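You operate a simulated robot arm through the tools that you are given. There is no shell and no other tool. Be economical: measure what you need, move in short steps, check, and stop when the job is done.

You run a simulated two-armed robot. Do the job below in one go: nothing can be reset, and whatever is moved stays where it is left.

TASK
Take the grey rag from the top of the grey bench and lay it out flat on the top of the steel bench.

Only the result counts: the job must be done as asked and must still hold three seconds after the hand-in. Knocking over, shifting, dropping, spilling or breaking anything else fails it.

THE ROBOT
Two 7-joint arms with two-finger parallel grippers on one trunk, on a base that drives. Base frame: it is fixed to the floor where the robot stands at the start and does not move with it; the origin is under the middle of the robot, x ahead of it, y to its left, z up; the surface under the hand at the start is at about z = 840. Lengths are in mm, angles in rad, forces in N, time in s.
The left shoulder is at the start at [20, 138, 1225], the right one opposite. With the tool pointing down near the work surface each hand reaches from about 100 to 500 mm from the robot's upright axis, wherever it stands, measured 20 degrees to its own side. Places, roughly: top of the steel bench [300, 1300, 800]. Payload 1.57 kg a hand.
The tool frame of a hand sits at the grasp point between the pads (the TCP): z along the fingers, y along the line on which they close. The tips reach 30 mm beyond it. Largest opening 80 mm; finger width 17, thickness 12; the body of the gripper, 40 by 82 mm, starts 80 mm behind the TCP.
Orientation is that of the tool frame in the base frame, as a unit quaternion [x, y, z, w]. With the fingers straight down and closing along the base's y, the tool's x points along the base's -x, its y along +y and its z along -z.

THE INTERFACE
- The arms move only by the tool jog_arm. It takes "left_series", "right_series" or both (then of equal length, played together; a hand with none holds still); each is a list of rows, each an object (a shift or turn left out is 0, a gripper value left out holds the last) with "slide": the shift along the tool's x, y, z in mm, a list of three; "rot": the turn, a rotation vector about the tool's x, y, z in rad, a list of three; "jaw": the finger opening in mm, from 0 to 80. In form: [{"slide": [tx, ty, tz], "rot": [wx, wy, wz], "jaw": jaw}, ...]. A call has 1 to 20 rows; each row shifts and turns the commanded pose from where the row before left it, along the tool's axes as they then stand. Each row takes 0.2 s and may step no farther than 50 mm and 0.15 rad from the row before; otherwise, or with a gripper value out of range, the whole call is refused. A pose out of reach is approached as far as the arm can. The call stops where the force on the tool passes 40 N (or 10 N more than at its start, if that is more) or the arm is blocked; 0.2 s more then pass. Each finger travels about 45 mm/s and halts on what it meets, pressing with about 25 N; the grip force reading is that of the motor and also rises with nothing between the fingers. The clock runs only during rows and for 0.2 s after the last one: add rows that do not move to give the fingers time. It gives the time, the measured TCP pose, the force on the tool (base axes), the opening and the grip force at its end, in the units of the frame above (readings bear some noise), with the torque about the TCP (base axes, N m) and any sound that the robot's microphone picked up.
- Cameras (640 x 400 px; columns grow to the right, rows downward): "scene" is now at [183, 45.6, 1116.5]; the picture's right is [0.60, -0.80, 0.00], its down [-0.38, -0.29, -0.88] and it looks along [0.70, 0.53, -0.48] (base axes); focal length 214 px, centre (320, 200). "left" rides on the left gripper at [72, 7, -122] in its tool frame; the picture's right is [-0.09, 1.00, 0.00], its down [-0.84, -0.08, -0.54] and it looks along [-0.54, -0.05, 0.84] (tool axes); focal length 238 px, centre (320, 200). "right" rides on the right gripper at [72, -7, -122] in its tool frame; the picture's right is [0.09, 1.00, 0.00], its down [-0.84, 0.08, -0.54] and it looks along [-0.54, 0.05, 0.84] (tool axes); focal length 238 px, centre (320, 200).
- capture(camera): a new picture of that camera. The clock stands still meanwhile.
- lift_body(by): slides the trunk up (or, below 0, down) by that many mm; the arms and the scene camera ride with it, the base frame stays. It gives what a move gives, with no picture.
- steer(legs): drives the robot by 1 to 6 legs, each [ahead, left, turn to the left] in mm, mm and rad, along the robot's own axes; the way and the turn of a leg run together, so that a leg with both is an arc; at most 1500 mm and 3.142 rad a leg. The arms and the cameras ride along, it lands a little off, and it stops where it bumps. It gives what a move gives.
- turn_head(pan, tilt): turns the head with the scene camera to pan (to the left, within 1.047 rad either way) and tilt (down, from -0.506 to 1.204), counted from straight ahead of the robot. It gives what a move gives.
- measure_at(camera, pixels): for up to 12 pixels [column, row] of the newest picture of that camera ("zoom" is the newest enlarged one), the place [x, y, z] in the base frame of the surface seen there, good to about 3 mm, but the place of the scene camera against the robot may be out by one fixed shift of up to 25 mm in any direction. The clock stands still meanwhile.
- inspect(camera, box): a new picture of the part [left, top, right, bottom] of that camera's present view, enlarged. The clock stands still meanwhile.
- job_done(): hands the job in; it is judged then, once.

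Keep the steps short. Do not move on a guess: measure, check each grasp and each placing, and mend mistakes. In all there are 80 turns and 58 pictures (those below and enlarged ones count). Leave the grippers open and the arms clear of the work at the hand-in unless told otherwise, and finish with a single line.

The tools are called by a JSON object that holds its "api" and its "payload". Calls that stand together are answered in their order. jog_arm: Moves the arms, as the interface text tells. Its arguments: {"type":"object","properties":{"left_series":{"type":"array"},"right_series":{"type":"array"}},"required":[]} The other tools are called the same way: lift_body (by) slides the trunk up or down; steer (legs) drives the base; turn_head (pan, tilt) turns the head that bears the scene camera; capture (camera) takes a picture; measure_at (camera, pixels) gives the place of the surface under pixels of a picture; inspect (camera, box) takes an enlarged picture of a part of a camera's view; job_done () hands the job in.

At the start:

```text
time: 0.0
left_position: [297.8, 293.7, 1076.7]
left_tcp_rot: [-0.003, 0.999, 0.008, -0.033]
left_wrist_force: [-0.5, -0.1, 0.6]
left_wrist_torque: [0.0, 0.0, 0.0]
left_gripper_width: 80.0
left_grip_force: 0.0
right_position: [362.1, -49.4, 1119.2]
right_tcp_rot: [0.002, 0.999, 0.001, -0.051]
right_wrist_force: [-1.1, -0.1, -0.2]
right_wrist_torque: [0.04, 0.0, -0.02]
right_gripper_width: 80.0
right_grip_force: 0.2
trunk travel left (down, up): [-600.0, 640.0]
robot x, y, heading: [-0.8, 0.1, -0.001]
head pan, tilt: [0.646, 0.496]
```

scene: 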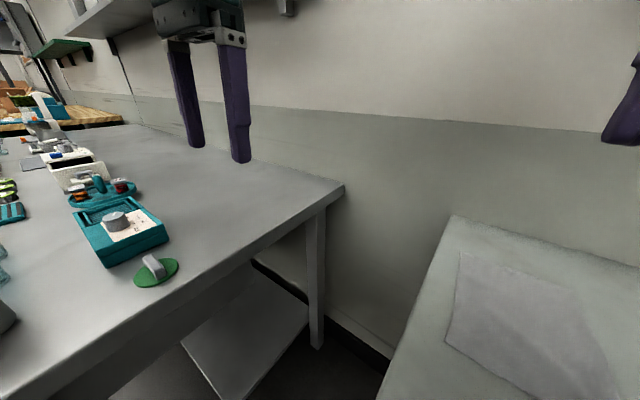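
right: 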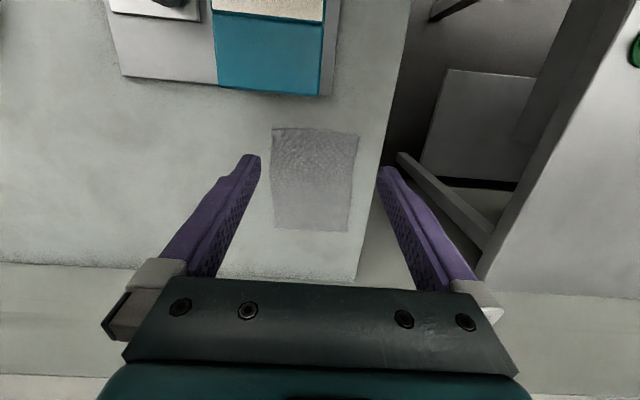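
left: 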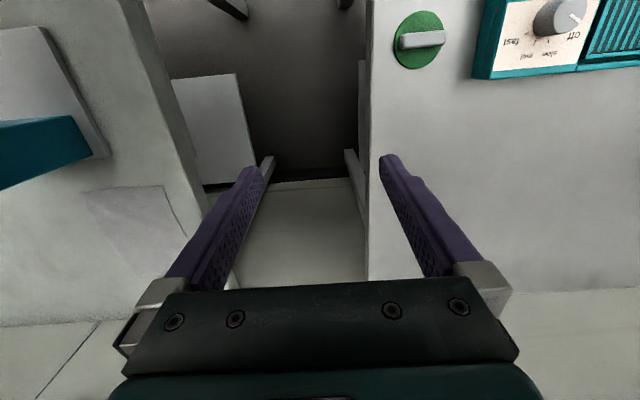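

I see the rag in the right camera, at about columns 271–358 and rows 128–231. Next I'll measure its corners and centre, the grey bench edges, and the steel bench.

{"api": "measure_at", "payload": {"camera": "right", "pixels": [[274, 130], [357, 136], [348, 230], [275, 228], [313, 180], [385, 130], [355, 275], [225, 270], [270, 88], [230, 180]]}}

{"api": "measure_at", "payload": {"camera": "scene", "pixels": [[460, 253], [446, 340], [560, 300], [340, 186], [250, 180], [200, 290], [80, 350], [155, 270], [125, 235], [40, 250], [60, 210], [130, 130]]}}

{"api": "turn_head", "payload": {"pan": 1.0, "tilt": 0.5}}

{"api": "capture", "payload": {"camera": "scene"}}

```text
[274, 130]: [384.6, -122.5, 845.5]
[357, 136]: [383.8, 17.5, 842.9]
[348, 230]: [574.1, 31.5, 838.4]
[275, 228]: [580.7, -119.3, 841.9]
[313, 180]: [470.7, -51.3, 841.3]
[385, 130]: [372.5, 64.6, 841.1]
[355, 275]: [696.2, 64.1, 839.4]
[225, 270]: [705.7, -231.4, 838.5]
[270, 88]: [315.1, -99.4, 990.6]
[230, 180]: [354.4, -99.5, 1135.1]
```

```text
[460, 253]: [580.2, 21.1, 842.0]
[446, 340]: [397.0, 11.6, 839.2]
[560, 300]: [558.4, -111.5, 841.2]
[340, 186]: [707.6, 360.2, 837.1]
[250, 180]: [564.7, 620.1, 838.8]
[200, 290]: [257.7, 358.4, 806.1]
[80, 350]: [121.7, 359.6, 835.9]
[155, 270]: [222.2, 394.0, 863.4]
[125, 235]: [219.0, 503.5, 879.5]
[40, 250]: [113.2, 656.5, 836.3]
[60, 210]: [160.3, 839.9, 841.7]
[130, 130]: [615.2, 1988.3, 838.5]
```

```text
time: 0.8
left_position: [297.3, 293.0, 1076.2]
left_tcp_rot: [-0.003, 0.999, 0.007, -0.034]
left_wrist_force: [0.1, 0.4, -0.6]
left_wrist_torque: [-0.02, 0.02, 0.01]
left_gripper_width: 80.0
left_grip_force: 0.1
right_position: [363.2, -49.1, 1118.6]
right_tcp_rot: [0.001, 0.999, -0.001, -0.052]
right_wrist_force: [-0.1, 0.1, 0.8]
right_wrist_torque: [-0.02, 0.01, 0.0]
right_gripper_width: 80.0
right_grip_force: 0.1
trunk travel left (down, up): [-600.0, 640.0]
robot x, y, heading: [-1.5, 3.0, 0.001]
head pan, tilt: [1.0, 0.499]
```

```text
54 pictures are left
```

scene: 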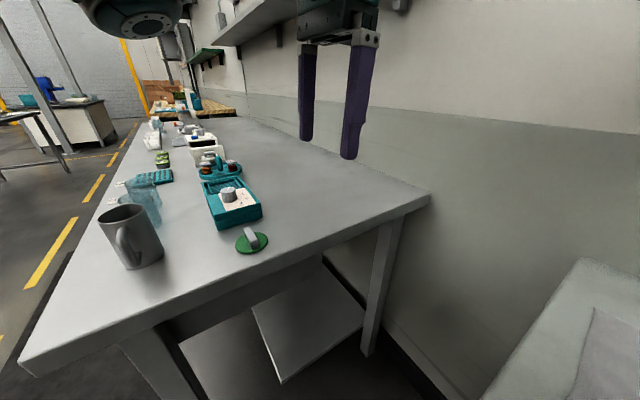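

The steel bench runs along y from about 360, and it's clear on the wall side. I'll measure its near edge, the items on it, and the free area, then look down at the robot's own surroundings.

{"api": "measure_at", "payload": {"camera": "scene", "pixels": [[24, 355], [100, 225], [145, 135], [130, 265], [262, 215], [266, 242], [235, 170], [220, 145], [300, 180], [240, 122], [425, 195], [205, 190]]}}

{"api": "turn_head", "payload": {"pan": -0.1, "tilt": 0.8}}

{"api": "capture", "payload": {"camera": "scene"}}

```text
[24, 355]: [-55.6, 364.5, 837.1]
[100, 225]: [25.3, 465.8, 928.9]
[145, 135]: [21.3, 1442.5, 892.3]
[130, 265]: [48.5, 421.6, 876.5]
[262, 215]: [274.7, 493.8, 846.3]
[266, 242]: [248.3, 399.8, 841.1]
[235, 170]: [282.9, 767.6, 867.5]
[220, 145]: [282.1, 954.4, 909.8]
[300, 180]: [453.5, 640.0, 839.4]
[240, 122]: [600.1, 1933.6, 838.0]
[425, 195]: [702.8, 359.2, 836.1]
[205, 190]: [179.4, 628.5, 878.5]
```

```text
time: 2.2
left_position: [297.0, 292.4, 1076.7]
left_tcp_rot: [-0.002, 0.999, 0.007, -0.033]
left_wrist_force: [0.2, 0.1, -0.3]
left_wrist_torque: [0.0, 0.02, 0.0]
left_gripper_width: 80.1
left_grip_force: 0.1
right_position: [361.8, -48.3, 1118.3]
right_tcp_rot: [0.002, 0.999, 0.001, -0.053]
right_wrist_force: [-0.4, -0.6, 1.4]
right_wrist_torque: [0.05, 0.02, 0.03]
right_gripper_width: 79.9
right_grip_force: 0.1
trunk travel left (down, up): [-600.0, 640.0]
robot x, y, heading: [1.0, 0.4, 0.002]
head pan, tilt: [-0.099, 0.799]
```

```text
53 pictures are left
```

scene: 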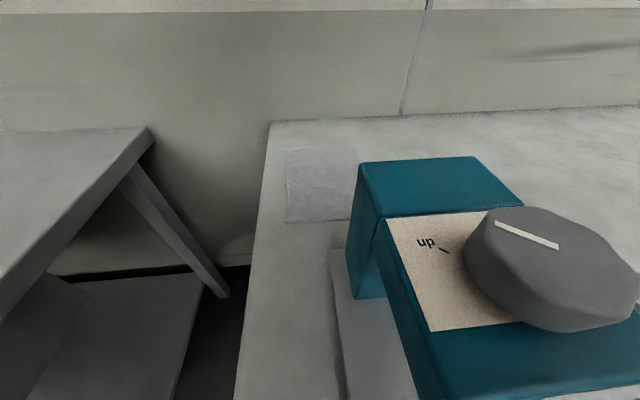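

A machine stands between the robot and the rag. I'll measure the machine, the grey bench's near edge and the rag from this view, then look straight down.

{"api": "measure_at", "payload": {"camera": "scene", "pixels": [[238, 390], [262, 180], [287, 220], [350, 219], [347, 297], [335, 250], [345, 395], [362, 162], [475, 158], [388, 220], [540, 210], [290, 150]]}}

{"api": "turn_head", "payload": {"pan": 0.4, "tilt": 1.2}}

{"api": "capture", "payload": {"camera": "scene"}}

```text
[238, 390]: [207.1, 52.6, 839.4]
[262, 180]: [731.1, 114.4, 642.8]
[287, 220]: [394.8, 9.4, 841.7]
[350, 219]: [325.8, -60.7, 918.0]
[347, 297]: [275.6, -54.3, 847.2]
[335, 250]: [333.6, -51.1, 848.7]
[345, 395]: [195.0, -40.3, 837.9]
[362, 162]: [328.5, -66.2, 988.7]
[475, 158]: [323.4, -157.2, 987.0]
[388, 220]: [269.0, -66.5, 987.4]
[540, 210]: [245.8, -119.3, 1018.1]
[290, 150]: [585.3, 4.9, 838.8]
```

```text
time: 3.1
left_position: [297.2, 293.6, 1077.7]
left_tcp_rot: [-0.002, 0.999, 0.007, -0.033]
left_wrist_force: [-0.9, 0.3, 0.2]
left_wrist_torque: [-0.01, 0.02, -0.01]
left_gripper_width: 80.0
left_grip_force: 0.0
right_position: [362.5, -49.4, 1118.6]
right_tcp_rot: [0.002, 0.999, 0.0, -0.052]
right_wrist_force: [-0.5, 0.1, 1.0]
right_wrist_torque: [0.01, 0.01, 0.01]
right_gripper_width: 80.1
right_grip_force: 0.1
trunk travel left (down, up): [-600.0, 640.0]
robot x, y, heading: [1.7, 0.7, 0.005]
head pan, tilt: [0.4, 1.201]
```

```text
52 pictures are left
```

scene: 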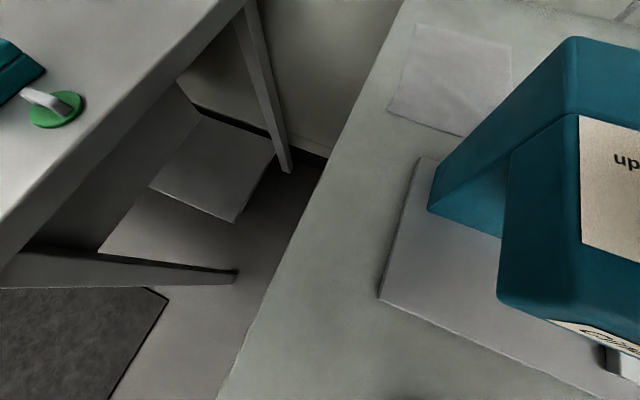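

Now looking down, I'll measure the near edges of both benches, the leg, the floor gap and the rag.

{"api": "measure_at", "payload": {"camera": "scene", "pixels": [[222, 392], [580, 392], [450, 380], [200, 277], [100, 340], [60, 230], [384, 296], [418, 27], [390, 113], [462, 134], [250, 250], [420, 158]]}}

{"api": "turn_head", "payload": {"pan": 1.047, "tilt": 0.9}}

{"api": "capture", "payload": {"camera": "scene"}}

```text
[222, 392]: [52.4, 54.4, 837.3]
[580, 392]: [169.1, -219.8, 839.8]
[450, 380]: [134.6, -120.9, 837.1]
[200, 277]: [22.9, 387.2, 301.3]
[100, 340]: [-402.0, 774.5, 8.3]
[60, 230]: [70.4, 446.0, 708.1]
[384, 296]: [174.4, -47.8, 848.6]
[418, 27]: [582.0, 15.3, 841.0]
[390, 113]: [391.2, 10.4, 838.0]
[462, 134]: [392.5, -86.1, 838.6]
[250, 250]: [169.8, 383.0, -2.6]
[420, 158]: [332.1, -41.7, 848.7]
```

```text
time: 4.1
left_position: [295.7, 293.1, 1076.0]
left_tcp_rot: [-0.002, 0.999, 0.007, -0.033]
left_wrist_force: [-0.5, -1.0, -0.3]
left_wrist_torque: [0.03, -0.02, 0.0]
left_gripper_width: 80.1
left_grip_force: 0.1
right_position: [362.0, -49.8, 1119.4]
right_tcp_rot: [0.001, 0.999, 0.0, -0.052]
right_wrist_force: [-1.0, -1.0, -1.2]
right_wrist_torque: [0.02, -0.01, 0.0]
right_gripper_width: 80.0
right_grip_force: 0.1
trunk travel left (down, up): [-600.0, 640.0]
robot x, y, heading: [-0.1, 2.2, 0.001]
head pan, tilt: [1.047, 0.901]
```

```text
51 pictures are left
```

scene: 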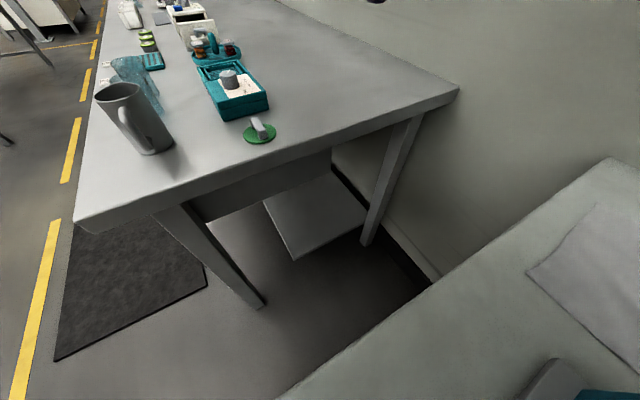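

The steel bench's front edge is at x≈-55. The zone around y 900–1900 matters for placing, so I'll take an enlarged view there.

{"api": "turn_head", "payload": {"pan": 1.047, "tilt": 0.35}}

{"api": "inspect", "payload": {"camera": "scene", "box": [100, 60, 340, 210]}}

```text
time: 5.1
left_position: [297.5, 292.0, 1077.5]
left_tcp_rot: [-0.002, 0.999, 0.007, -0.033]
left_wrist_force: [0.3, 0.5, 0.3]
left_wrist_torque: [-0.03, 0.0, -0.01]
left_gripper_width: 80.0
left_grip_force: 0.1
right_position: [361.1, -49.3, 1118.2]
right_tcp_rot: [0.003, 0.999, -0.001, -0.052]
right_wrist_force: [0.5, 0.3, 0.8]
right_wrist_torque: [-0.03, -0.03, 0.03]
right_gripper_width: 80.2
right_grip_force: 0.0
trunk travel left (down, up): [-600.0, 640.0]
robot x, y, heading: [1.0, -0.1, 0.002]
head pan, tilt: [1.047, 0.351]
```

```text
2.67 times, centred on (220, 135) of scene
```

zoom: 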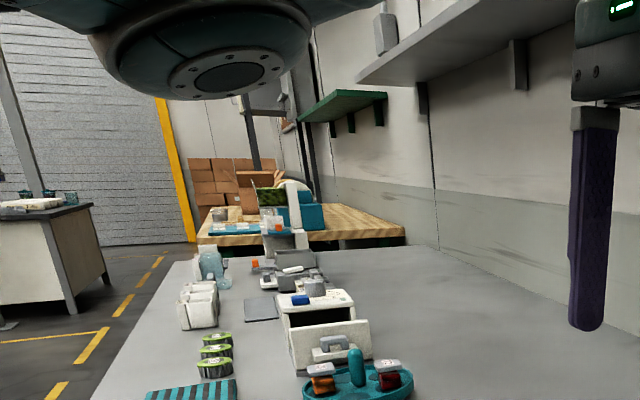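

I'll measure the item positions along the bench to find a clear patch.

{"api": "measure_at", "payload": {"camera": "zoom", "pixels": [[410, 395], [372, 355], [352, 310], [325, 280], [310, 255], [262, 310], [232, 362], [180, 390], [200, 310], [240, 340], [405, 330], [170, 330]]}}

{"api": "steer", "payload": {"legs": [[-150, 0, 0]]}}

{"api": "capture", "payload": {"camera": "scene"}}

```text
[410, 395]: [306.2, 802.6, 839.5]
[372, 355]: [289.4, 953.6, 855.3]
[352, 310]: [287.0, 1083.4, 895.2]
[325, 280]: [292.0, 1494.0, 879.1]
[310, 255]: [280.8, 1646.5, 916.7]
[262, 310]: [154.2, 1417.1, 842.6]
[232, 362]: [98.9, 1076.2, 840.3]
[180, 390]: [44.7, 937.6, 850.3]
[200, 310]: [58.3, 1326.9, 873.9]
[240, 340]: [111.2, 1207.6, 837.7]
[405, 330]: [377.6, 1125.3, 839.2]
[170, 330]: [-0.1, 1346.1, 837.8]
```

```text
time: 6.5
left_position: [145.9, 293.4, 1075.8]
left_tcp_rot: [-0.002, 0.999, 0.007, -0.033]
left_wrist_force: [-0.2, -0.2, 0.9]
left_wrist_torque: [-0.01, -0.01, 0.02]
left_gripper_width: 80.3
left_grip_force: 0.1
right_position: [211.6, -50.1, 1117.6]
right_tcp_rot: [0.001, 0.999, 0.0, -0.052]
right_wrist_force: [0.3, 0.6, -1.4]
right_wrist_torque: [0.0, 0.0, -0.01]
right_gripper_width: 80.1
right_grip_force: 0.1
trunk travel left (down, up): [-600.0, 640.0]
robot x, y, heading: [-151.4, 0.3, 0.003]
head pan, tilt: [1.047, 0.351]
```

```text
49 pictures are left
```

scene: 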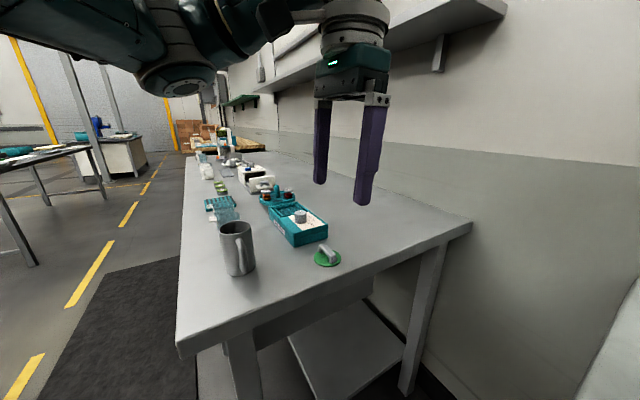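

Everything on the bench lies at x<310 and the area behind is clear. To know how close I may stand, I'll look at the grey bench's near edge from here.

{"api": "turn_head", "payload": {"pan": 0.0, "tilt": 1.2}}

{"api": "capture", "payload": {"camera": "scene"}}

```text
time: 7.8
left_position: [146.2, 293.9, 1076.3]
left_tcp_rot: [-0.002, 0.999, 0.007, -0.034]
left_wrist_force: [0.2, -0.2, 1.1]
left_wrist_torque: [0.01, -0.03, 0.02]
left_gripper_width: 80.1
left_grip_force: 0.0
right_position: [212.2, -48.8, 1118.6]
right_tcp_rot: [0.002, 0.999, 0.0, -0.053]
right_wrist_force: [-0.1, -0.2, 0.4]
right_wrist_torque: [0.01, -0.01, 0.03]
right_gripper_width: 80.0
right_grip_force: 0.0
trunk travel left (down, up): [-600.0, 640.0]
robot x, y, heading: [-152.2, 1.2, -0.008]
head pan, tilt: [0.0, 1.201]
```

```text
48 pictures are left
```

scene: 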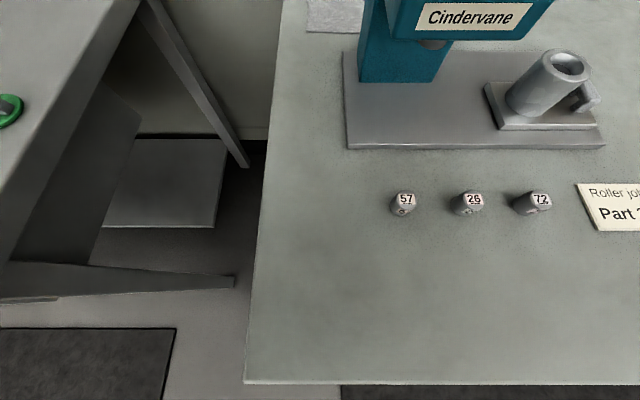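

I'll measure the grey bench's near edge, the small weights, the machine base and the floor gap.

{"api": "measure_at", "payload": {"camera": "scene", "pixels": [[250, 378], [400, 380], [600, 380], [400, 205], [348, 146], [600, 145], [575, 75], [145, 178], [120, 285], [232, 280], [240, 165], [310, 28]]}}

```text
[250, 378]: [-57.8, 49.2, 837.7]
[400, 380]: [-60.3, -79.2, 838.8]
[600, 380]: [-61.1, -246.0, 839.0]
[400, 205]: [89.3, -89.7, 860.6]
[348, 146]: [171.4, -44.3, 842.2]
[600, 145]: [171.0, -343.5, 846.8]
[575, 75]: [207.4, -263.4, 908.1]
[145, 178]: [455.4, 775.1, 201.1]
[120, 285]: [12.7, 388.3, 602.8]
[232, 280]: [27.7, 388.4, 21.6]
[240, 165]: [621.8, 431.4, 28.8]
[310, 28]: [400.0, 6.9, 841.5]
```

The grey bench's front edge (x≈-60) matches the steel bench's, so standing at x≈0 is fine at both.

Plan:
- **Grip:** take the rag's near edge with both hands, fingers closing along x and the wrist cameras turned outward.
- **Lift and lay:** raise it hanging, drive over, and lay it on the clear rear part of the steel bench while drawing back.

First I'll straighten the tools and turn each hand a quarter turn here, in the clear.

{"api": "jog_arm", "payload": {"left_series": [{"rot": [0, -0.066, 0]}, {"rot": [0, 0, 0.1428]}, {"rot": [0, 0, 0.1428]}, {"rot": [0, 0, 0.1428]}, {"rot": [0, 0, 0.1428]}, {"rot": [0, 0, 0.1428]}, {"rot": [0, 0, 0.1428]}, {"rot": [0, 0, 0.1428]}, {"rot": [0, 0, 0.1428]}, {"rot": [0, 0, 0.1428]}, {"rot": [0, 0, 0.1428]}, {"rot": [0, 0, 0.1428]}, {}], "right_series": [{"rot": [0, -0.104, 0]}, {"rot": [0, 0, -0.1428]}, {"rot": [0, 0, -0.1428]}, {"rot": [0, 0, -0.1428]}, {"rot": [0, 0, -0.1428]}, {"rot": [0, 0, -0.1428]}, {"rot": [0, 0, -0.1428]}, {"rot": [0, 0, -0.1428]}, {"rot": [0, 0, -0.1428]}, {"rot": [0, 0, -0.1428]}, {"rot": [0, 0, -0.1428]}, {"rot": [0, 0, -0.1428]}, {}]}}

```text
time: 10.6
left_position: [143.1, 294.4, 1068.7]
left_tcp_rot: [0.702, 0.711, -0.006, -0.019]
left_wrist_force: [0.1, 0.2, 0.7]
left_wrist_torque: [-0.01, 0.0, -0.01]
left_gripper_width: 80.0
left_grip_force: 0.1
right_position: [186.1, -43.2, 1120.7]
right_tcp_rot: [-0.554, 0.833, 0.0, 0.002]
right_wrist_force: [-0.4, 0.0, 0.2]
right_wrist_torque: [0.06, 0.02, 0.04]
right_gripper_width: 79.9
right_grip_force: 0.0
right hand out of reach, approached as far as the arm can: row 9, 10, 11, 12
trunk travel left (down, up): [-600.0, 640.0]
robot x, y, heading: [-150.8, 0.3, -0.001]
head pan, tilt: [0.0, 1.201]
```

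The left hand is turned fully. The right stopped at about 67° at a joint limit, which should ease as that hand moves outward. Both hands are high (z>1065) and the machine's knob tops out at about 1018, so I'll drive back forward.

{"api": "steer", "payload": {"legs": [[150, 0, 0]]}}

{"api": "jog_arm", "payload": {"right_series": [{"slide": [30, 0, 0]}, {"slide": [30, 0, 0]}, {"slide": [0, -30, 0]}, {"slide": [0, -30, 0]}, {}], "left_series": [{"slide": [-50, 0, 0]}, {"slide": [-50, 0, 0]}, {"slide": [-50, 30, 0]}, {"slide": [-50, 30, 0]}, {}]}}

```text
time: 11.9
left_position: [292.5, 294.6, 1069.0]
left_tcp_rot: [0.703, 0.711, -0.007, -0.018]
left_wrist_force: [0.0, -0.7, -0.8]
left_wrist_torque: [0.0, 0.02, 0.0]
left_gripper_width: 79.9
left_grip_force: 0.0
right_position: [336.6, -43.1, 1118.3]
right_tcp_rot: [-0.554, 0.833, 0.0, 0.001]
right_wrist_force: [0.4, -0.1, 0.8]
right_wrist_torque: [0.02, 0.01, 0.0]
right_gripper_width: 80.2
right_grip_force: 0.2
trunk travel left (down, up): [-600.0, 640.0]
robot x, y, heading: [-3.7, -2.8, -0.003]
head pan, tilt: [0.0, 1.201]
```

```text
refused: row 3 steps farther than a row can; nothing moved
```

The diagonal step was too long, so I'll split it.

{"api": "jog_arm", "payload": {"right_series": [{"slide": [30, 0, 0]}, {"slide": [30, 0, 0]}, {"slide": [0, -30, 0]}, {"slide": [0, -30, 0]}, {}, {}, {}], "left_series": [{"slide": [-50, 0, 0]}, {"slide": [-50, 0, 0]}, {"slide": [-50, 0, 0]}, {"slide": [-50, 0, 0]}, {"slide": [0, 45, 0]}, {"slide": [0, 45, 0]}, {}]}}

```text
time: 13.6
left_position: [384.8, 94.8, 1061.5]
left_tcp_rot: [0.703, 0.711, -0.005, -0.018]
left_wrist_force: [-0.9, 0.5, -1.2]
left_wrist_torque: [0.01, -0.01, -0.01]
left_gripper_width: 79.8
left_grip_force: 0.1
right_position: [318.6, -102.5, 1114.8]
right_tcp_rot: [-0.554, 0.833, 0.001, -0.009]
right_wrist_force: [0.0, 0.0, 0.5]
right_wrist_torque: [0.01, 0.02, -0.01]
right_gripper_width: 79.8
right_grip_force: 0.0
right hand out of reach, approached as far as the arm can: row 3, 4
trunk travel left (down, up): [-600.0, 640.0]
robot x, y, heading: [-0.8, 0.9, 0.001]
head pan, tilt: [0.0, 1.201]
```

The right hand is stretched because it's high relative to the shoulder. I'll raise the trunk 150 mm, then lower the hands relative to it and extend the right one.

{"api": "lift_body", "payload": {"by": 150}}

{"api": "jog_arm", "payload": {"right_series": [{"slide": [0, 0, 40]}, {"slide": [0, 0, 40]}, {"slide": [0, 0, 40]}, {"slide": [0, -30, 0], "rot": [0, 0, -0.05]}, {"slide": [0, -30, 0], "rot": [0, 0, -0.05]}, {"slide": [0, -20, 0], "rot": [0, 0, -0.05]}, {}]}}

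```text
time: 15.3
left_position: [385.0, 96.3, 1211.4]
left_tcp_rot: [0.703, 0.711, -0.006, -0.019]
left_wrist_force: [0.6, -0.2, -0.8]
left_wrist_torque: [0.01, 0.02, 0.01]
left_gripper_width: 79.9
left_grip_force: 0.0
right_position: [319.0, -103.3, 1265.3]
right_tcp_rot: [-0.553, 0.833, 0.002, -0.008]
right_wrist_force: [-0.3, 0.9, 0.3]
right_wrist_torque: [0.01, 0.02, 0.0]
right_gripper_width: 80.4
right_grip_force: 0.0
trunk travel left (down, up): [-750.0, 490.0]
robot x, y, heading: [-0.9, 0.2, -0.001]
head pan, tilt: [0.0, 1.201]
```

```text
time: 16.9
left_position: [385.0, 96.0, 1211.6]
left_tcp_rot: [0.703, 0.711, -0.006, -0.018]
left_wrist_force: [0.3, -1.2, -0.2]
left_wrist_torque: [-0.02, 0.02, 0.0]
left_gripper_width: 80.2
left_grip_force: 0.0
right_position: [320.5, -102.7, 1220.4]
right_tcp_rot: [-0.55, 0.835, 0.0, 0.001]
right_wrist_force: [-0.4, -0.8, -0.1]
right_wrist_torque: [0.01, -0.02, 0.02]
right_gripper_width: 80.2
right_grip_force: 0.1
right hand out of reach, approached as far as the arm can: row 2, 3, 4, 5, 6
trunk travel left (down, up): [-750.0, 490.0]
robot x, y, heading: [0.2, 0.0, -0.003]
head pan, tilt: [0.0, 1.201]
```

The wrist yaw joint is the limit. I'll unwind the right hand about 0.45 rad, then extend and lower it.

{"api": "jog_arm", "payload": {"right_series": [{"rot": [0, 0, 0.15]}, {"rot": [0, 0, 0.15]}, {"rot": [0, 0, 0.15]}, {"slide": [0, 0, 40]}, {"slide": [0, 0, 40]}, {"slide": [-25, -25, 0]}, {"slide": [-25, -25, 0]}, {}]}}

```text
time: 18.7
left_position: [385.9, 94.4, 1210.2]
left_tcp_rot: [0.703, 0.711, -0.006, -0.019]
left_wrist_force: [0.2, 0.0, -0.5]
left_wrist_torque: [-0.01, -0.01, -0.01]
left_gripper_width: 80.0
left_grip_force: 0.0
right_position: [393.9, -106.6, 1139.0]
right_tcp_rot: [-0.35, 0.937, 0.001, 0.001]
right_wrist_force: [-0.9, -0.1, -0.3]
right_wrist_torque: [0.0, -0.01, 0.0]
right_gripper_width: 80.0
right_grip_force: 0.0
trunk travel left (down, up): [-750.0, 490.0]
robot x, y, heading: [-2.0, -0.4, 0.003]
head pan, tilt: [0.0, 1.201]
```

The right hand is free now. I'll lower both toward z≈950 and try turning the right further.

{"api": "jog_arm", "payload": {"right_series": [{"slide": [0, 0, 45]}, {"slide": [0, 0, 45]}, {"slide": [0, 0, 45]}, {"slide": [0, 0, 45]}, {"rot": [0, 0, -0.12]}, {"rot": [0, 0, -0.12]}, {"rot": [0, 0, -0.12]}, {}], "left_series": [{"slide": [0, 0, 45]}, {"slide": [0, 0, 45]}, {"slide": [0, 0, 45]}, {"slide": [0, 0, 45]}, {"slide": [0, 0, 45]}, {"slide": [0, 0, 30]}, {"rot": [0.03, 0, 0]}, {}]}}

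{"api": "capture", "payload": {"camera": "right"}}

{"api": "capture", "payload": {"camera": "left"}}

{"api": "turn_head", "payload": {"pan": 0.0, "tilt": 0.9}}

{"api": "capture", "payload": {"camera": "scene"}}

```text
time: 20.5
left_position: [376.3, 98.4, 954.5]
left_tcp_rot: [0.703, 0.711, -0.016, -0.029]
left_wrist_force: [0.2, 0.3, -0.9]
left_wrist_torque: [0.02, 0.02, 0.02]
left_gripper_width: 79.9
left_grip_force: 0.1
right_position: [392.1, -108.0, 981.2]
right_tcp_rot: [-0.349, 0.937, 0.0, 0.001]
right_wrist_force: [-0.8, 0.5, -1.0]
right_wrist_torque: [-0.02, 0.02, 0.0]
right_gripper_width: 79.9
right_grip_force: 0.1
right hand out of reach, approached as far as the arm can: row 4, 5, 6, 7
trunk travel left (down, up): [-750.0, 490.0]
robot x, y, heading: [0.6, -0.3, -0.002]
head pan, tilt: [0.0, 1.201]
```

```text
47 pictures are left
```

right: 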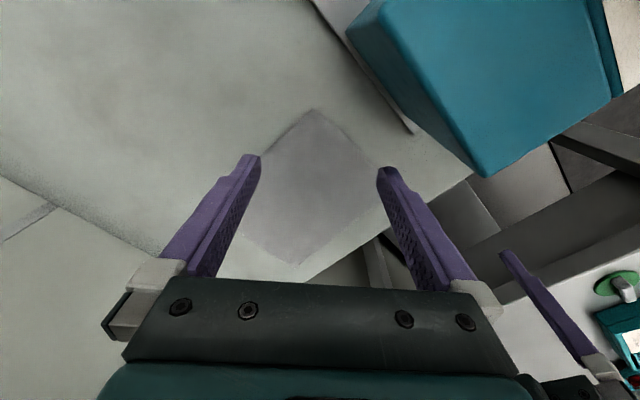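

```text
46 pictures are left
```

left: 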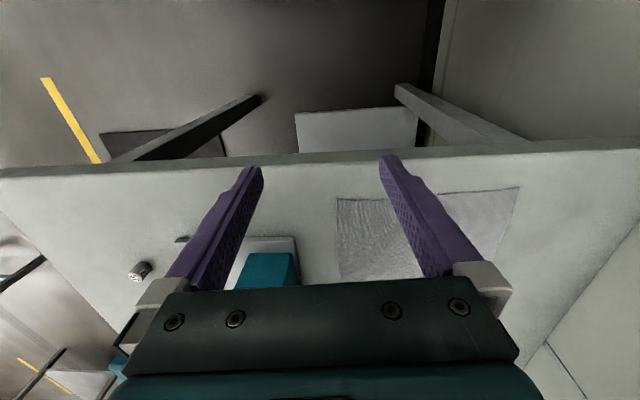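

```text
time: 21.3
left_position: [376.6, 98.9, 954.1]
left_tcp_rot: [0.702, 0.711, -0.017, -0.029]
left_wrist_force: [-0.3, 0.1, 0.6]
left_wrist_torque: [0.0, 0.03, -0.01]
left_gripper_width: 80.1
left_grip_force: 0.0
right_position: [391.4, -107.0, 980.2]
right_tcp_rot: [-0.348, 0.937, 0.0, 0.001]
right_wrist_force: [-0.5, 0.4, 0.2]
right_wrist_torque: [0.02, 0.01, -0.01]
right_gripper_width: 79.8
right_grip_force: 0.0
trunk travel left (down, up): [-750.0, 490.0]
robot x, y, heading: [-0.3, 1.4, -0.001]
head pan, tilt: [0.0, 0.901]
```

```text
45 pictures are left
```

scene: 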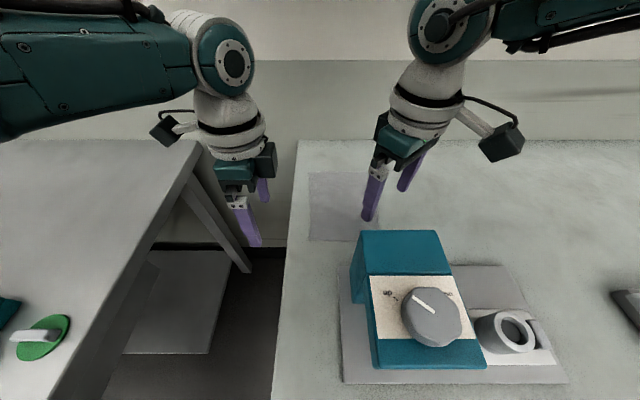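

The left hand took the full quarter turn when it was further out to its side. I'll do the same with the right: raise it, move out to y≈-295, turn there, then come back in. I'll also straighten the left's small tilt.

{"api": "jog_arm", "payload": {"right_series": [{"slide": [0, 0, -45]}, {"slide": [0, 0, -45]}, {"slide": [0, 0, -40]}, {"slide": [40, -15.6, 0]}, {"slide": [40, -15.6, 0]}, {"slide": [40, -15.6, 0]}, {"slide": [40, -15.6, 0]}, {"slide": [40, -15.6, 0]}, {}, {"rot": [0, 0, -0.143]}, {"rot": [0, 0, -0.143]}, {"rot": [0, 0, -0.143]}, {"rot": [0, 0, -0.143]}, {"rot": [0, 0, -0.143]}, {"rot": [0, 0, -0.143]}, {}], "left_series": [{"rot": [-0.064, 0, 0]}, {}, {}, {}, {}, {}, {}, {}, {}, {}, {}, {}, {}, {}, {}, {}]}}

```text
time: 24.2
left_position: [376.0, 99.0, 954.9]
left_tcp_rot: [0.702, 0.712, 0.006, -0.006]
left_wrist_force: [1.0, 0.7, 0.3]
left_wrist_torque: [0.0, 0.01, 0.0]
left_gripper_width: 79.8
left_grip_force: 0.1
right_position: [146.6, -220.6, 1095.1]
right_tcp_rot: [-0.483, 0.863, 0.093, -0.116]
right_wrist_force: [0.0, 0.1, -0.3]
right_wrist_torque: [0.02, -0.01, 0.0]
right_gripper_width: 80.0
right_grip_force: 0.1
right hand out of reach, approached as far as the arm can: row 7, 8, 10, 11, 12, 13, 14
trunk travel left (down, up): [-750.0, 490.0]
robot x, y, heading: [-6.4, -1.5, 0.001]
head pan, tilt: [0.0, 0.901]
stopped in row 14 (right hand): the arm was blocked; the commanded pose is now the measured one
```

The right arm ended up oddly posed and blocked. I'll look before moving it further.

{"api": "turn_head", "payload": {"pan": -0.6, "tilt": 0.5}}

{"api": "capture", "payload": {"camera": "scene"}}

{"api": "capture", "payload": {"camera": "right"}}

```text
time: 25.2
left_position: [376.1, 99.5, 955.3]
left_tcp_rot: [0.702, 0.712, 0.006, -0.006]
left_wrist_force: [-0.2, -0.6, 0.3]
left_wrist_torque: [-0.01, 0.02, -0.06]
left_gripper_width: 80.0
left_grip_force: 0.1
right_position: [147.4, -219.9, 1093.9]
right_tcp_rot: [-0.484, 0.863, 0.091, -0.116]
right_wrist_force: [0.2, 0.3, -0.3]
right_wrist_torque: [0.01, 0.0, -0.01]
right_gripper_width: 79.8
right_grip_force: 0.1
trunk travel left (down, up): [-750.0, 490.0]
robot x, y, heading: [1.0, 0.8, 0.002]
head pan, tilt: [-0.6, 0.499]
```

```text
44 pictures are left
```

scene: 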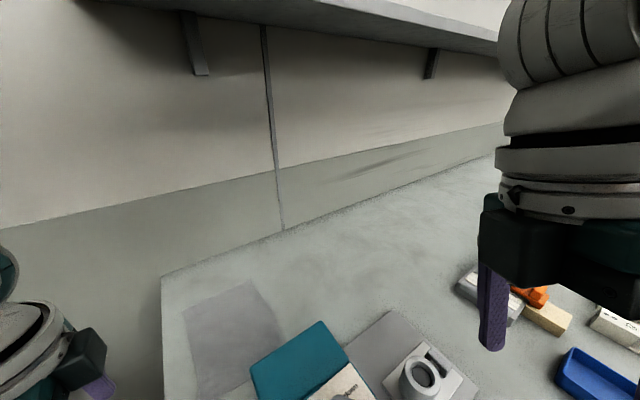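

```text
43 pictures are left
```

right: 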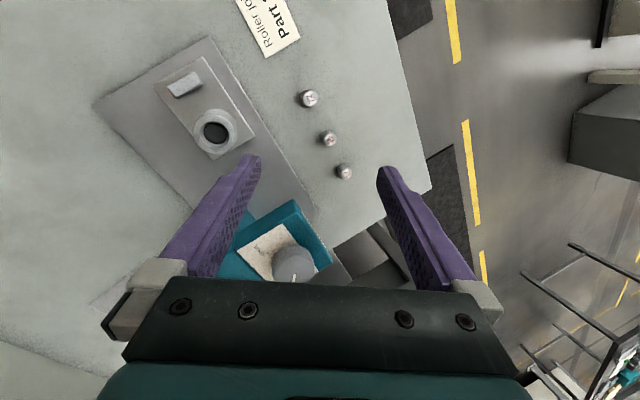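

Nothing is touched. The right wrist evidently prefers turning the other way, so I'll unwind it first and level the tool.

{"api": "jog_arm", "payload": {"right_series": [{"rot": [0, 0, 0.15]}, {"rot": [0, 0, 0.15]}, {"rot": [0, 0, 0.15]}, {"rot": [0.097, -0.109, 0]}, {"rot": [0.097, -0.109, 0]}, {"rot": [0, 0, 0.15]}, {"rot": [0, 0, 0.15]}, {"rot": [0, 0, 0.15]}, {}]}}

```text
time: 27.2
left_position: [377.4, 100.3, 955.5]
left_tcp_rot: [0.703, 0.711, 0.007, -0.007]
left_wrist_force: [-1.3, -0.2, -0.4]
left_wrist_torque: [-0.01, 0.02, -0.04]
left_gripper_width: 80.1
left_grip_force: 0.0
right_position: [190.0, -226.8, 1076.6]
right_tcp_rot: [-0.062, 0.998, 0.0, 0.002]
right_wrist_force: [-0.5, 0.1, 0.4]
right_wrist_torque: [-0.01, 0.0, -0.02]
right_gripper_width: 79.9
right_grip_force: 0.1
right hand out of reach, approached as far as the arm can: row 4, 5
trunk travel left (down, up): [-750.0, 490.0]
robot x, y, heading: [-4.4, 0.9, -0.002]
head pan, tilt: [-0.6, 0.499]
```

The right tool is level at about 7° yaw. I'll raise it slightly, move it forward over the rag side, and turn it the other way.

{"api": "jog_arm", "payload": {"right_series": [{"slide": [0, 0, -40]}, {"slide": [-38, 15, 0]}, {"slide": [-38, 15, 0]}, {"slide": [-38, 15, 0]}, {"slide": [-38, 15, 0]}, {"slide": [-38, 15, 0]}, {"rot": [0, 0, 0.141]}, {"rot": [0, 0, 0.141]}, {"rot": [0, 0, 0.141]}, {"rot": [0, 0, 0.141]}, {"rot": [0, 0, 0.141]}, {"rot": [0, 0, 0.141]}, {"rot": [0, 0, 0.141]}, {"rot": [0, 0, 0.141]}, {"rot": [0, 0, 0.141]}, {"rot": [0, 0, 0.141]}, {"rot": [0, 0, 0.141]}, {"rot": [0, 0, 0.141]}, {}]}}

```text
time: 31.2
left_position: [377.0, 99.7, 955.3]
left_tcp_rot: [0.703, 0.711, 0.006, -0.007]
left_wrist_force: [-0.2, 0.4, 0.2]
left_wrist_torque: [0.01, -0.03, 0.0]
left_gripper_width: 80.1
left_grip_force: 0.0
right_position: [382.5, -131.5, 1112.5]
right_tcp_rot: [0.706, 0.708, 0.002, 0.0]
right_wrist_force: [1.2, 0.1, 0.6]
right_wrist_torque: [-0.01, -0.01, 0.01]
right_gripper_width: 80.1
right_grip_force: 0.0
right hand out of reach, approached as far as the arm can: row 1
trunk travel left (down, up): [-750.0, 490.0]
robot x, y, heading: [-0.7, -1.3, 0.0]
head pan, tilt: [-0.6, 0.499]
```

The right hand now has the full quarter turn, with its camera facing the left hand. For clearance I'll lean the left hand outward by 0.3 rad and the right by 0.15 rad, and bring both above the near edge.

{"api": "jog_arm", "payload": {"right_series": [{"slide": [26, 11, 0]}, {"slide": [0, 0, 45]}, {"slide": [0, 0, 45]}, {"slide": [0, 0, 45]}, {"slide": [0, 0, 40]}, {"rot": [0, 0.15, 0]}, {}], "left_series": [{"slide": [-45, 10, 0]}, {"slide": [-10, 6, 0]}, {"rot": [0, -0.15, 0]}, {"rot": [0, -0.15, 0]}, {}, {}, {}]}}

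{"api": "turn_head", "payload": {"pan": 0.0, "tilt": 0.9}}

{"api": "capture", "payload": {"camera": "scene"}}

{"api": "capture", "payload": {"camera": "right"}}

{"api": "capture", "payload": {"camera": "left"}}

```text
time: 32.8
left_position: [392.6, 45.3, 954.2]
left_tcp_rot: [0.696, 0.704, -0.099, 0.1]
left_wrist_force: [-0.1, 0.6, -0.5]
left_wrist_torque: [0.0, 0.03, 0.0]
left_gripper_width: 80.1
left_grip_force: 0.1
right_position: [392.7, -105.0, 936.9]
right_tcp_rot: [0.703, 0.707, 0.054, -0.053]
right_wrist_force: [-0.6, 0.1, -0.4]
right_wrist_torque: [0.01, -0.02, 0.02]
right_gripper_width: 79.8
right_grip_force: 0.1
trunk travel left (down, up): [-750.0, 490.0]
robot x, y, heading: [-1.9, -2.1, 0.001]
head pan, tilt: [-0.6, 0.499]
```

```text
time: 33.8
left_position: [391.9, 45.6, 953.4]
left_tcp_rot: [0.696, 0.704, -0.099, 0.1]
left_wrist_force: [0.1, 0.1, 0.5]
left_wrist_torque: [-0.01, 0.01, 0.01]
left_gripper_width: 80.3
left_grip_force: 0.0
right_position: [393.2, -104.8, 938.8]
right_tcp_rot: [0.704, 0.706, 0.054, -0.052]
right_wrist_force: [0.9, -0.1, 0.4]
right_wrist_torque: [-0.01, -0.01, 0.01]
right_gripper_width: 80.0
right_grip_force: 0.1
trunk travel left (down, up): [-750.0, 490.0]
robot x, y, heading: [-2.2, -1.4, -0.002]
head pan, tilt: [0.0, 0.901]
```

```text
42 pictures are left
```

scene: 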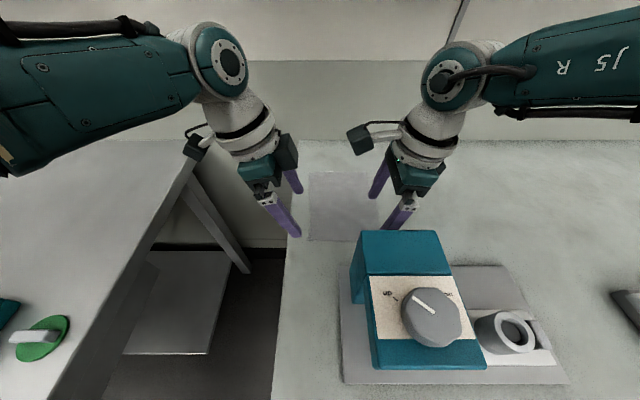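

```text
41 pictures are left
```

right: 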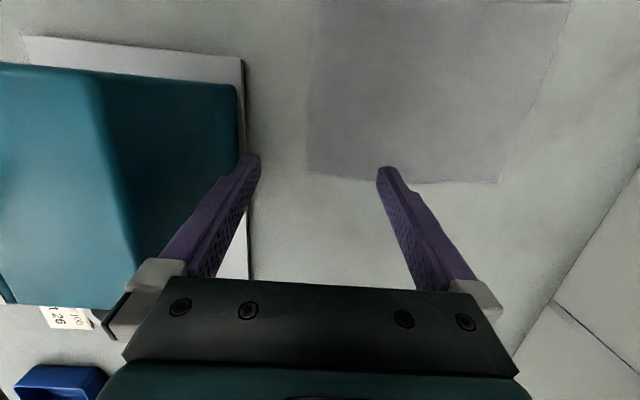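

```text
40 pictures are left
```

left: 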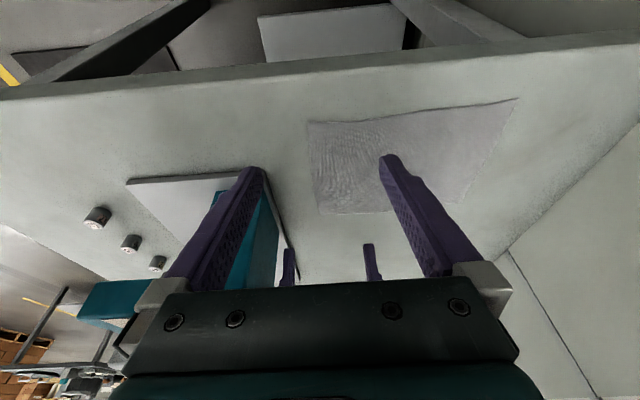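

Both hands straddle the near edge. I'll measure the rag's corners and edge points from each hand camera.

{"api": "measure_at", "payload": {"camera": "right", "pixels": [[308, 175], [313, 100], [318, 20], [350, 179], [498, 183], [330, 200], [240, 90], [236, 160]]}}

{"api": "measure_at", "payload": {"camera": "left", "pixels": [[310, 124], [316, 205], [320, 212], [380, 118], [512, 102], [350, 209], [312, 160]]}}

```text
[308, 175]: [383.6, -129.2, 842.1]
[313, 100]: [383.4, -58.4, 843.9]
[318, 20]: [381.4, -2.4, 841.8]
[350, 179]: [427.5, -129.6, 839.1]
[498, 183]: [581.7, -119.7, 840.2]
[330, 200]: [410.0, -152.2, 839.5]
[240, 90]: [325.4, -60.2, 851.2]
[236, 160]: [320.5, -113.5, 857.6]
```

```text
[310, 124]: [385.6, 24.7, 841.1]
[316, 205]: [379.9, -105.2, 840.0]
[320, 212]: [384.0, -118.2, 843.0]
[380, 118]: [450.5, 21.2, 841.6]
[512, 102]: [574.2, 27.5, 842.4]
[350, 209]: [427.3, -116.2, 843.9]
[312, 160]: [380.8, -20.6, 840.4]
```

The near edge is at x≈383 and y runs from about -122 to 20. Finger tips will touch at a TCP height of about 872. I'll narrow the jaws to 30 mm, centre them at x≈386 and lower to just above the surface.

{"api": "jog_arm", "payload": {"right_series": [{"jaw": 30}, {}, {}, {"slide": [-7.2, -3.5, 28.0]}, {"slide": [-7.2, -3.5, 28.0]}, {}], "left_series": [{"jaw": 30}, {}, {}, {"slide": [-3.9, -3, 39.5]}, {"slide": [-3.9, -3, 39.5]}, {}]}}

{"api": "capture", "payload": {"camera": "right"}}

{"api": "capture", "payload": {"camera": "left"}}

```text
time: 35.2
left_position: [368.1, 22.1, 895.1]
left_tcp_rot: [0.696, 0.704, -0.099, 0.101]
left_wrist_force: [0.4, 0.9, 0.4]
left_wrist_torque: [-0.01, 0.03, 0.0]
left_gripper_width: 30.1
left_grip_force: 0.1
left hand out of reach, approached as far as the arm can: row 5
right_position: [377.6, -109.9, 881.2]
right_tcp_rot: [0.703, 0.707, 0.054, -0.053]
right_wrist_force: [-0.6, -0.2, 0.2]
right_wrist_torque: [0.03, 0.0, -0.01]
right_gripper_width: 30.1
right_grip_force: 0.1
right hand out of reach, approached as far as the arm can: row 5
trunk travel left (down, up): [-750.0, 490.0]
robot x, y, heading: [1.2, 2.1, -0.002]
head pan, tilt: [0.0, 0.901]
```

```text
39 pictures are left
```

right: 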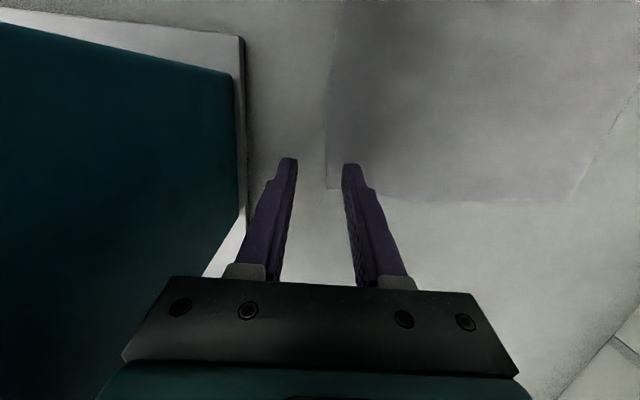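

```text
38 pictures are left
```

left: 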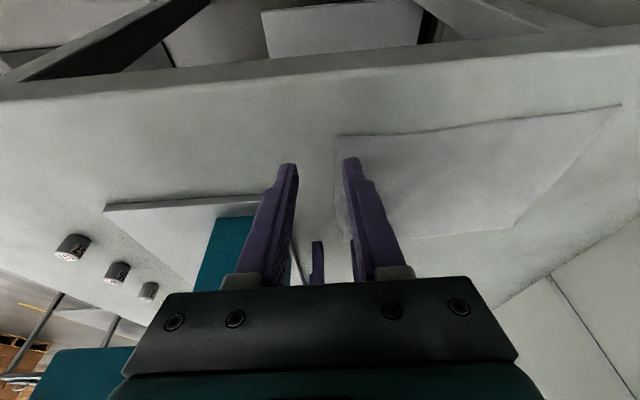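

Both arms are at the end of their downward reach with the trunk raised. I'll lift the hands 80 mm, lower the trunk 90 mm, and re-centre.

{"api": "jog_arm", "payload": {"right_series": [{"slide": [6, 0, -39.5]}, {"slide": [6, 8, -39.5]}, {}], "left_series": [{"slide": [-11.8, 0, -38.2]}, {"slide": [-11.8, 18, -38.2]}, {}]}}

{"api": "lift_body", "payload": {"by": -70}}

```text
time: 36.0
left_position: [384.9, 21.5, 973.5]
left_tcp_rot: [0.695, 0.705, -0.098, 0.101]
left_wrist_force: [-0.3, 0.7, -0.6]
left_wrist_torque: [0.03, -0.01, 0.0]
left_gripper_width: 30.0
left_grip_force: 0.0
right_position: [384.8, -111.6, 961.4]
right_tcp_rot: [0.704, 0.707, 0.054, -0.052]
right_wrist_force: [0.6, -0.2, -0.2]
right_wrist_torque: [-0.01, 0.0, 0.01]
right_gripper_width: 30.2
right_grip_force: 0.2
trunk travel left (down, up): [-750.0, 490.0]
robot x, y, heading: [1.3, -2.4, -0.003]
head pan, tilt: [0.0, 0.901]
```

```text
time: 37.1
left_position: [385.3, 23.4, 903.1]
left_tcp_rot: [0.696, 0.704, -0.099, 0.1]
left_wrist_force: [0.8, -0.9, -0.6]
left_wrist_torque: [-0.02, 0.0, -0.01]
left_gripper_width: 29.9
left_grip_force: 0.2
right_position: [384.8, -111.3, 891.9]
right_tcp_rot: [0.704, 0.707, 0.055, -0.052]
right_wrist_force: [-0.2, -0.5, -1.3]
right_wrist_torque: [0.0, 0.02, 0.04]
right_gripper_width: 29.9
right_grip_force: 0.1
trunk travel left (down, up): [-680.0, 560.0]
robot x, y, heading: [-1.2, -2.7, -0.001]
head pan, tilt: [0.0, 0.901]
```

Now I'll lower both to z≈876, just above contact.

{"api": "jog_arm", "payload": {"right_series": [{"slide": [-1.2, 1, 8]}, {"slide": [-1.2, 1, 7.8]}, {}], "left_series": [{"slide": [0.2, 1, 14]}, {"slide": [0.2, 1, 14]}, {}]}}

{"api": "capture", "payload": {"camera": "right"}}

{"api": "capture", "payload": {"camera": "left"}}

```text
time: 37.9
left_position: [387.7, 15.6, 877.5]
left_tcp_rot: [0.696, 0.704, -0.099, 0.101]
left_wrist_force: [0.5, 0.0, 0.2]
left_wrist_torque: [0.0, 0.0, 0.0]
left_gripper_width: 29.9
left_grip_force: 0.0
right_position: [385.8, -112.1, 876.3]
right_tcp_rot: [0.704, 0.706, 0.054, -0.053]
right_wrist_force: [-0.2, -1.4, 0.0]
right_wrist_torque: [0.01, -0.04, -0.01]
right_gripper_width: 29.8
right_grip_force: 0.1
trunk travel left (down, up): [-680.0, 560.0]
robot x, y, heading: [-0.7, -0.2, 0.003]
head pan, tilt: [0.0, 0.901]
```

```text
37 pictures are left
```

right: 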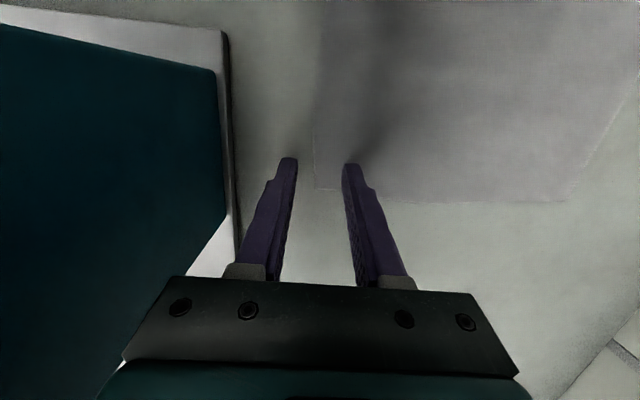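

```text
36 pictures are left
```

left: 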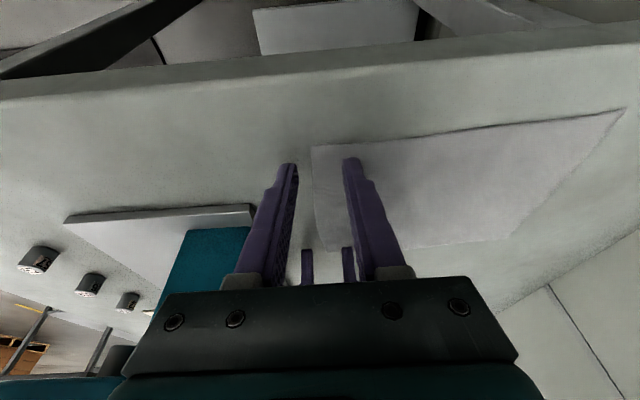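

Both pairs straddle the near edge inside the corners. I'll come down gently in 2 mm steps and read the force.

{"api": "jog_arm", "payload": {"right_series": [{"slide": [-0.3, 0, 2]}, {"slide": [-0.3, 0, 2]}, {"slide": [-0.15, 0, 1]}, {}], "left_series": [{"slide": [0.6, 0, 1.9]}, {"slide": [0.6, 0, 1.9]}, {"slide": [0.6, 0, 1.9]}, {}]}}

```text
time: 38.9
left_position: [388.6, 15.4, 872.9]
left_tcp_rot: [0.696, 0.705, -0.098, 0.1]
left_wrist_force: [-1.2, 1.2, 4.5]
left_wrist_torque: [0.0, -0.01, -0.01]
left_gripper_width: 29.2
left_grip_force: 0.0
right_position: [388.6, -111.1, 871.7]
right_tcp_rot: [0.703, 0.707, 0.055, -0.051]
right_wrist_force: [-3.1, -1.3, 13.0]
right_wrist_torque: [-0.08, -0.15, 0.01]
right_gripper_width: 27.7
right_grip_force: 0.1
trunk travel left (down, up): [-680.0, 560.0]
robot x, y, heading: [1.9, -0.6, -0.003]
head pan, tilt: [0.0, 0.901]
```

Contact on both (left 4.5 N, right 13 N). I'll even it out slightly and close both jaws in place.

{"api": "jog_arm", "payload": {"right_series": [{"slide": [0, 0, -0.5]}, {"jaw": 0}, {}, {}, {}, {}], "left_series": [{"slide": [0.1, 0, 0.5]}, {"jaw": 0}, {}, {}, {}, {}]}}

{"api": "capture", "payload": {"camera": "right"}}

{"api": "capture", "payload": {"camera": "left"}}

```text
time: 40.3
left_position: [389.8, 14.7, 872.1]
left_tcp_rot: [0.695, 0.705, -0.099, 0.102]
left_wrist_force: [0.4, -1.9, 12.2]
left_wrist_torque: [-0.07, -0.07, -0.03]
left_gripper_width: 1.3
left_grip_force: 23.4
right_position: [388.9, -112.0, 872.7]
right_tcp_rot: [0.704, 0.707, 0.053, -0.052]
right_wrist_force: [0.7, 1.0, 3.8]
right_wrist_torque: [0.02, -0.07, 0.01]
right_gripper_width: 1.9
right_grip_force: 23.4
trunk travel left (down, up): [-680.0, 560.0]
robot x, y, heading: [-2.2, 1.9, 0.002]
head pan, tilt: [0.0, 0.901]
```

```text
35 pictures are left
```

right: 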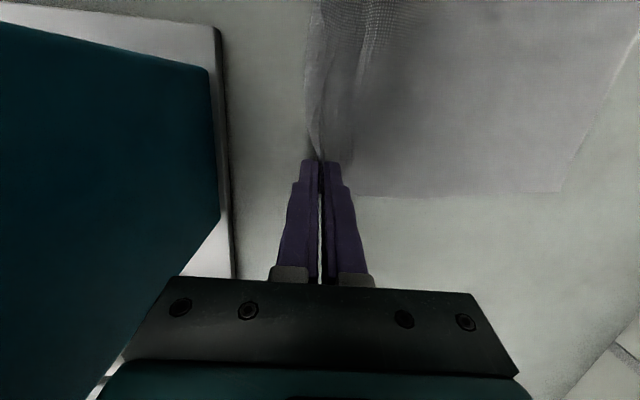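

```text
34 pictures are left
```

left: 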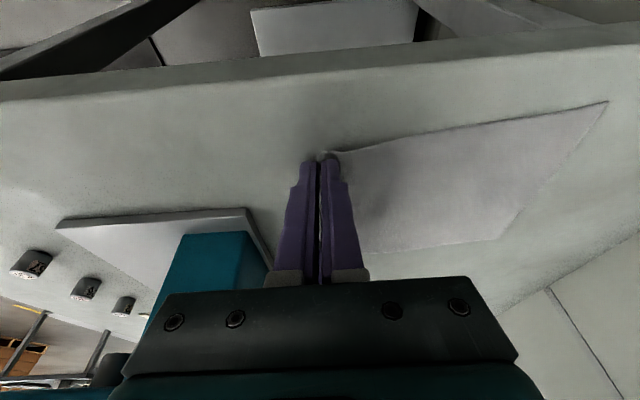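

Cloth is pinched in both grippers (1.3 and 1.9 mm openings). I'll lift straight up about 60 mm together and check.

{"api": "jog_arm", "payload": {"right_series": [{"slide": [3, 0, -19.8]}, {"slide": [3, 0, -19.8]}, {"slide": [3, 0, -19.8]}, {}], "left_series": [{"slide": [-5.9, 0, -19.1]}, {"slide": [-5.9, 0, -19.1]}, {"slide": [-5.9, 0, -19.1]}, {}]}}

{"api": "capture", "payload": {"camera": "right"}}

{"api": "capture", "payload": {"camera": "left"}}

```text
time: 41.3
left_position: [387.2, 14.9, 931.2]
left_tcp_rot: [0.695, 0.705, -0.099, 0.101]
left_wrist_force: [0.4, -0.6, 0.4]
left_wrist_torque: [-0.02, 0.0, -0.03]
left_gripper_width: 1.6
left_grip_force: 23.6
right_position: [387.1, -112.5, 933.9]
right_tcp_rot: [0.704, 0.706, 0.054, -0.052]
right_wrist_force: [0.2, 0.4, -0.4]
right_wrist_torque: [0.02, 0.01, 0.0]
right_gripper_width: 2.1
right_grip_force: 23.3
trunk travel left (down, up): [-680.0, 560.0]
robot x, y, heading: [-1.9, -3.7, 0.002]
head pan, tilt: [0.0, 0.901]
```

```text
33 pictures are left
```

right: 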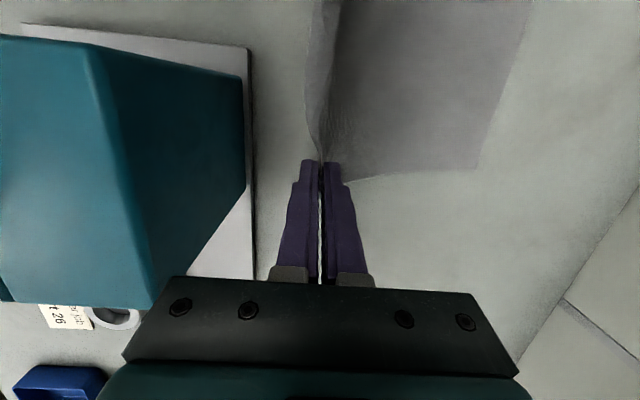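

```text
32 pictures are left
```

left: 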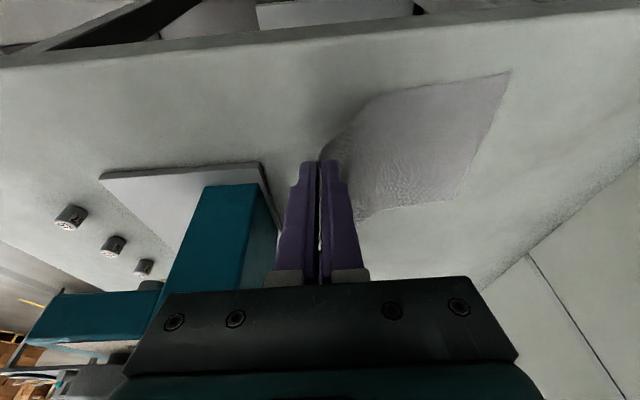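

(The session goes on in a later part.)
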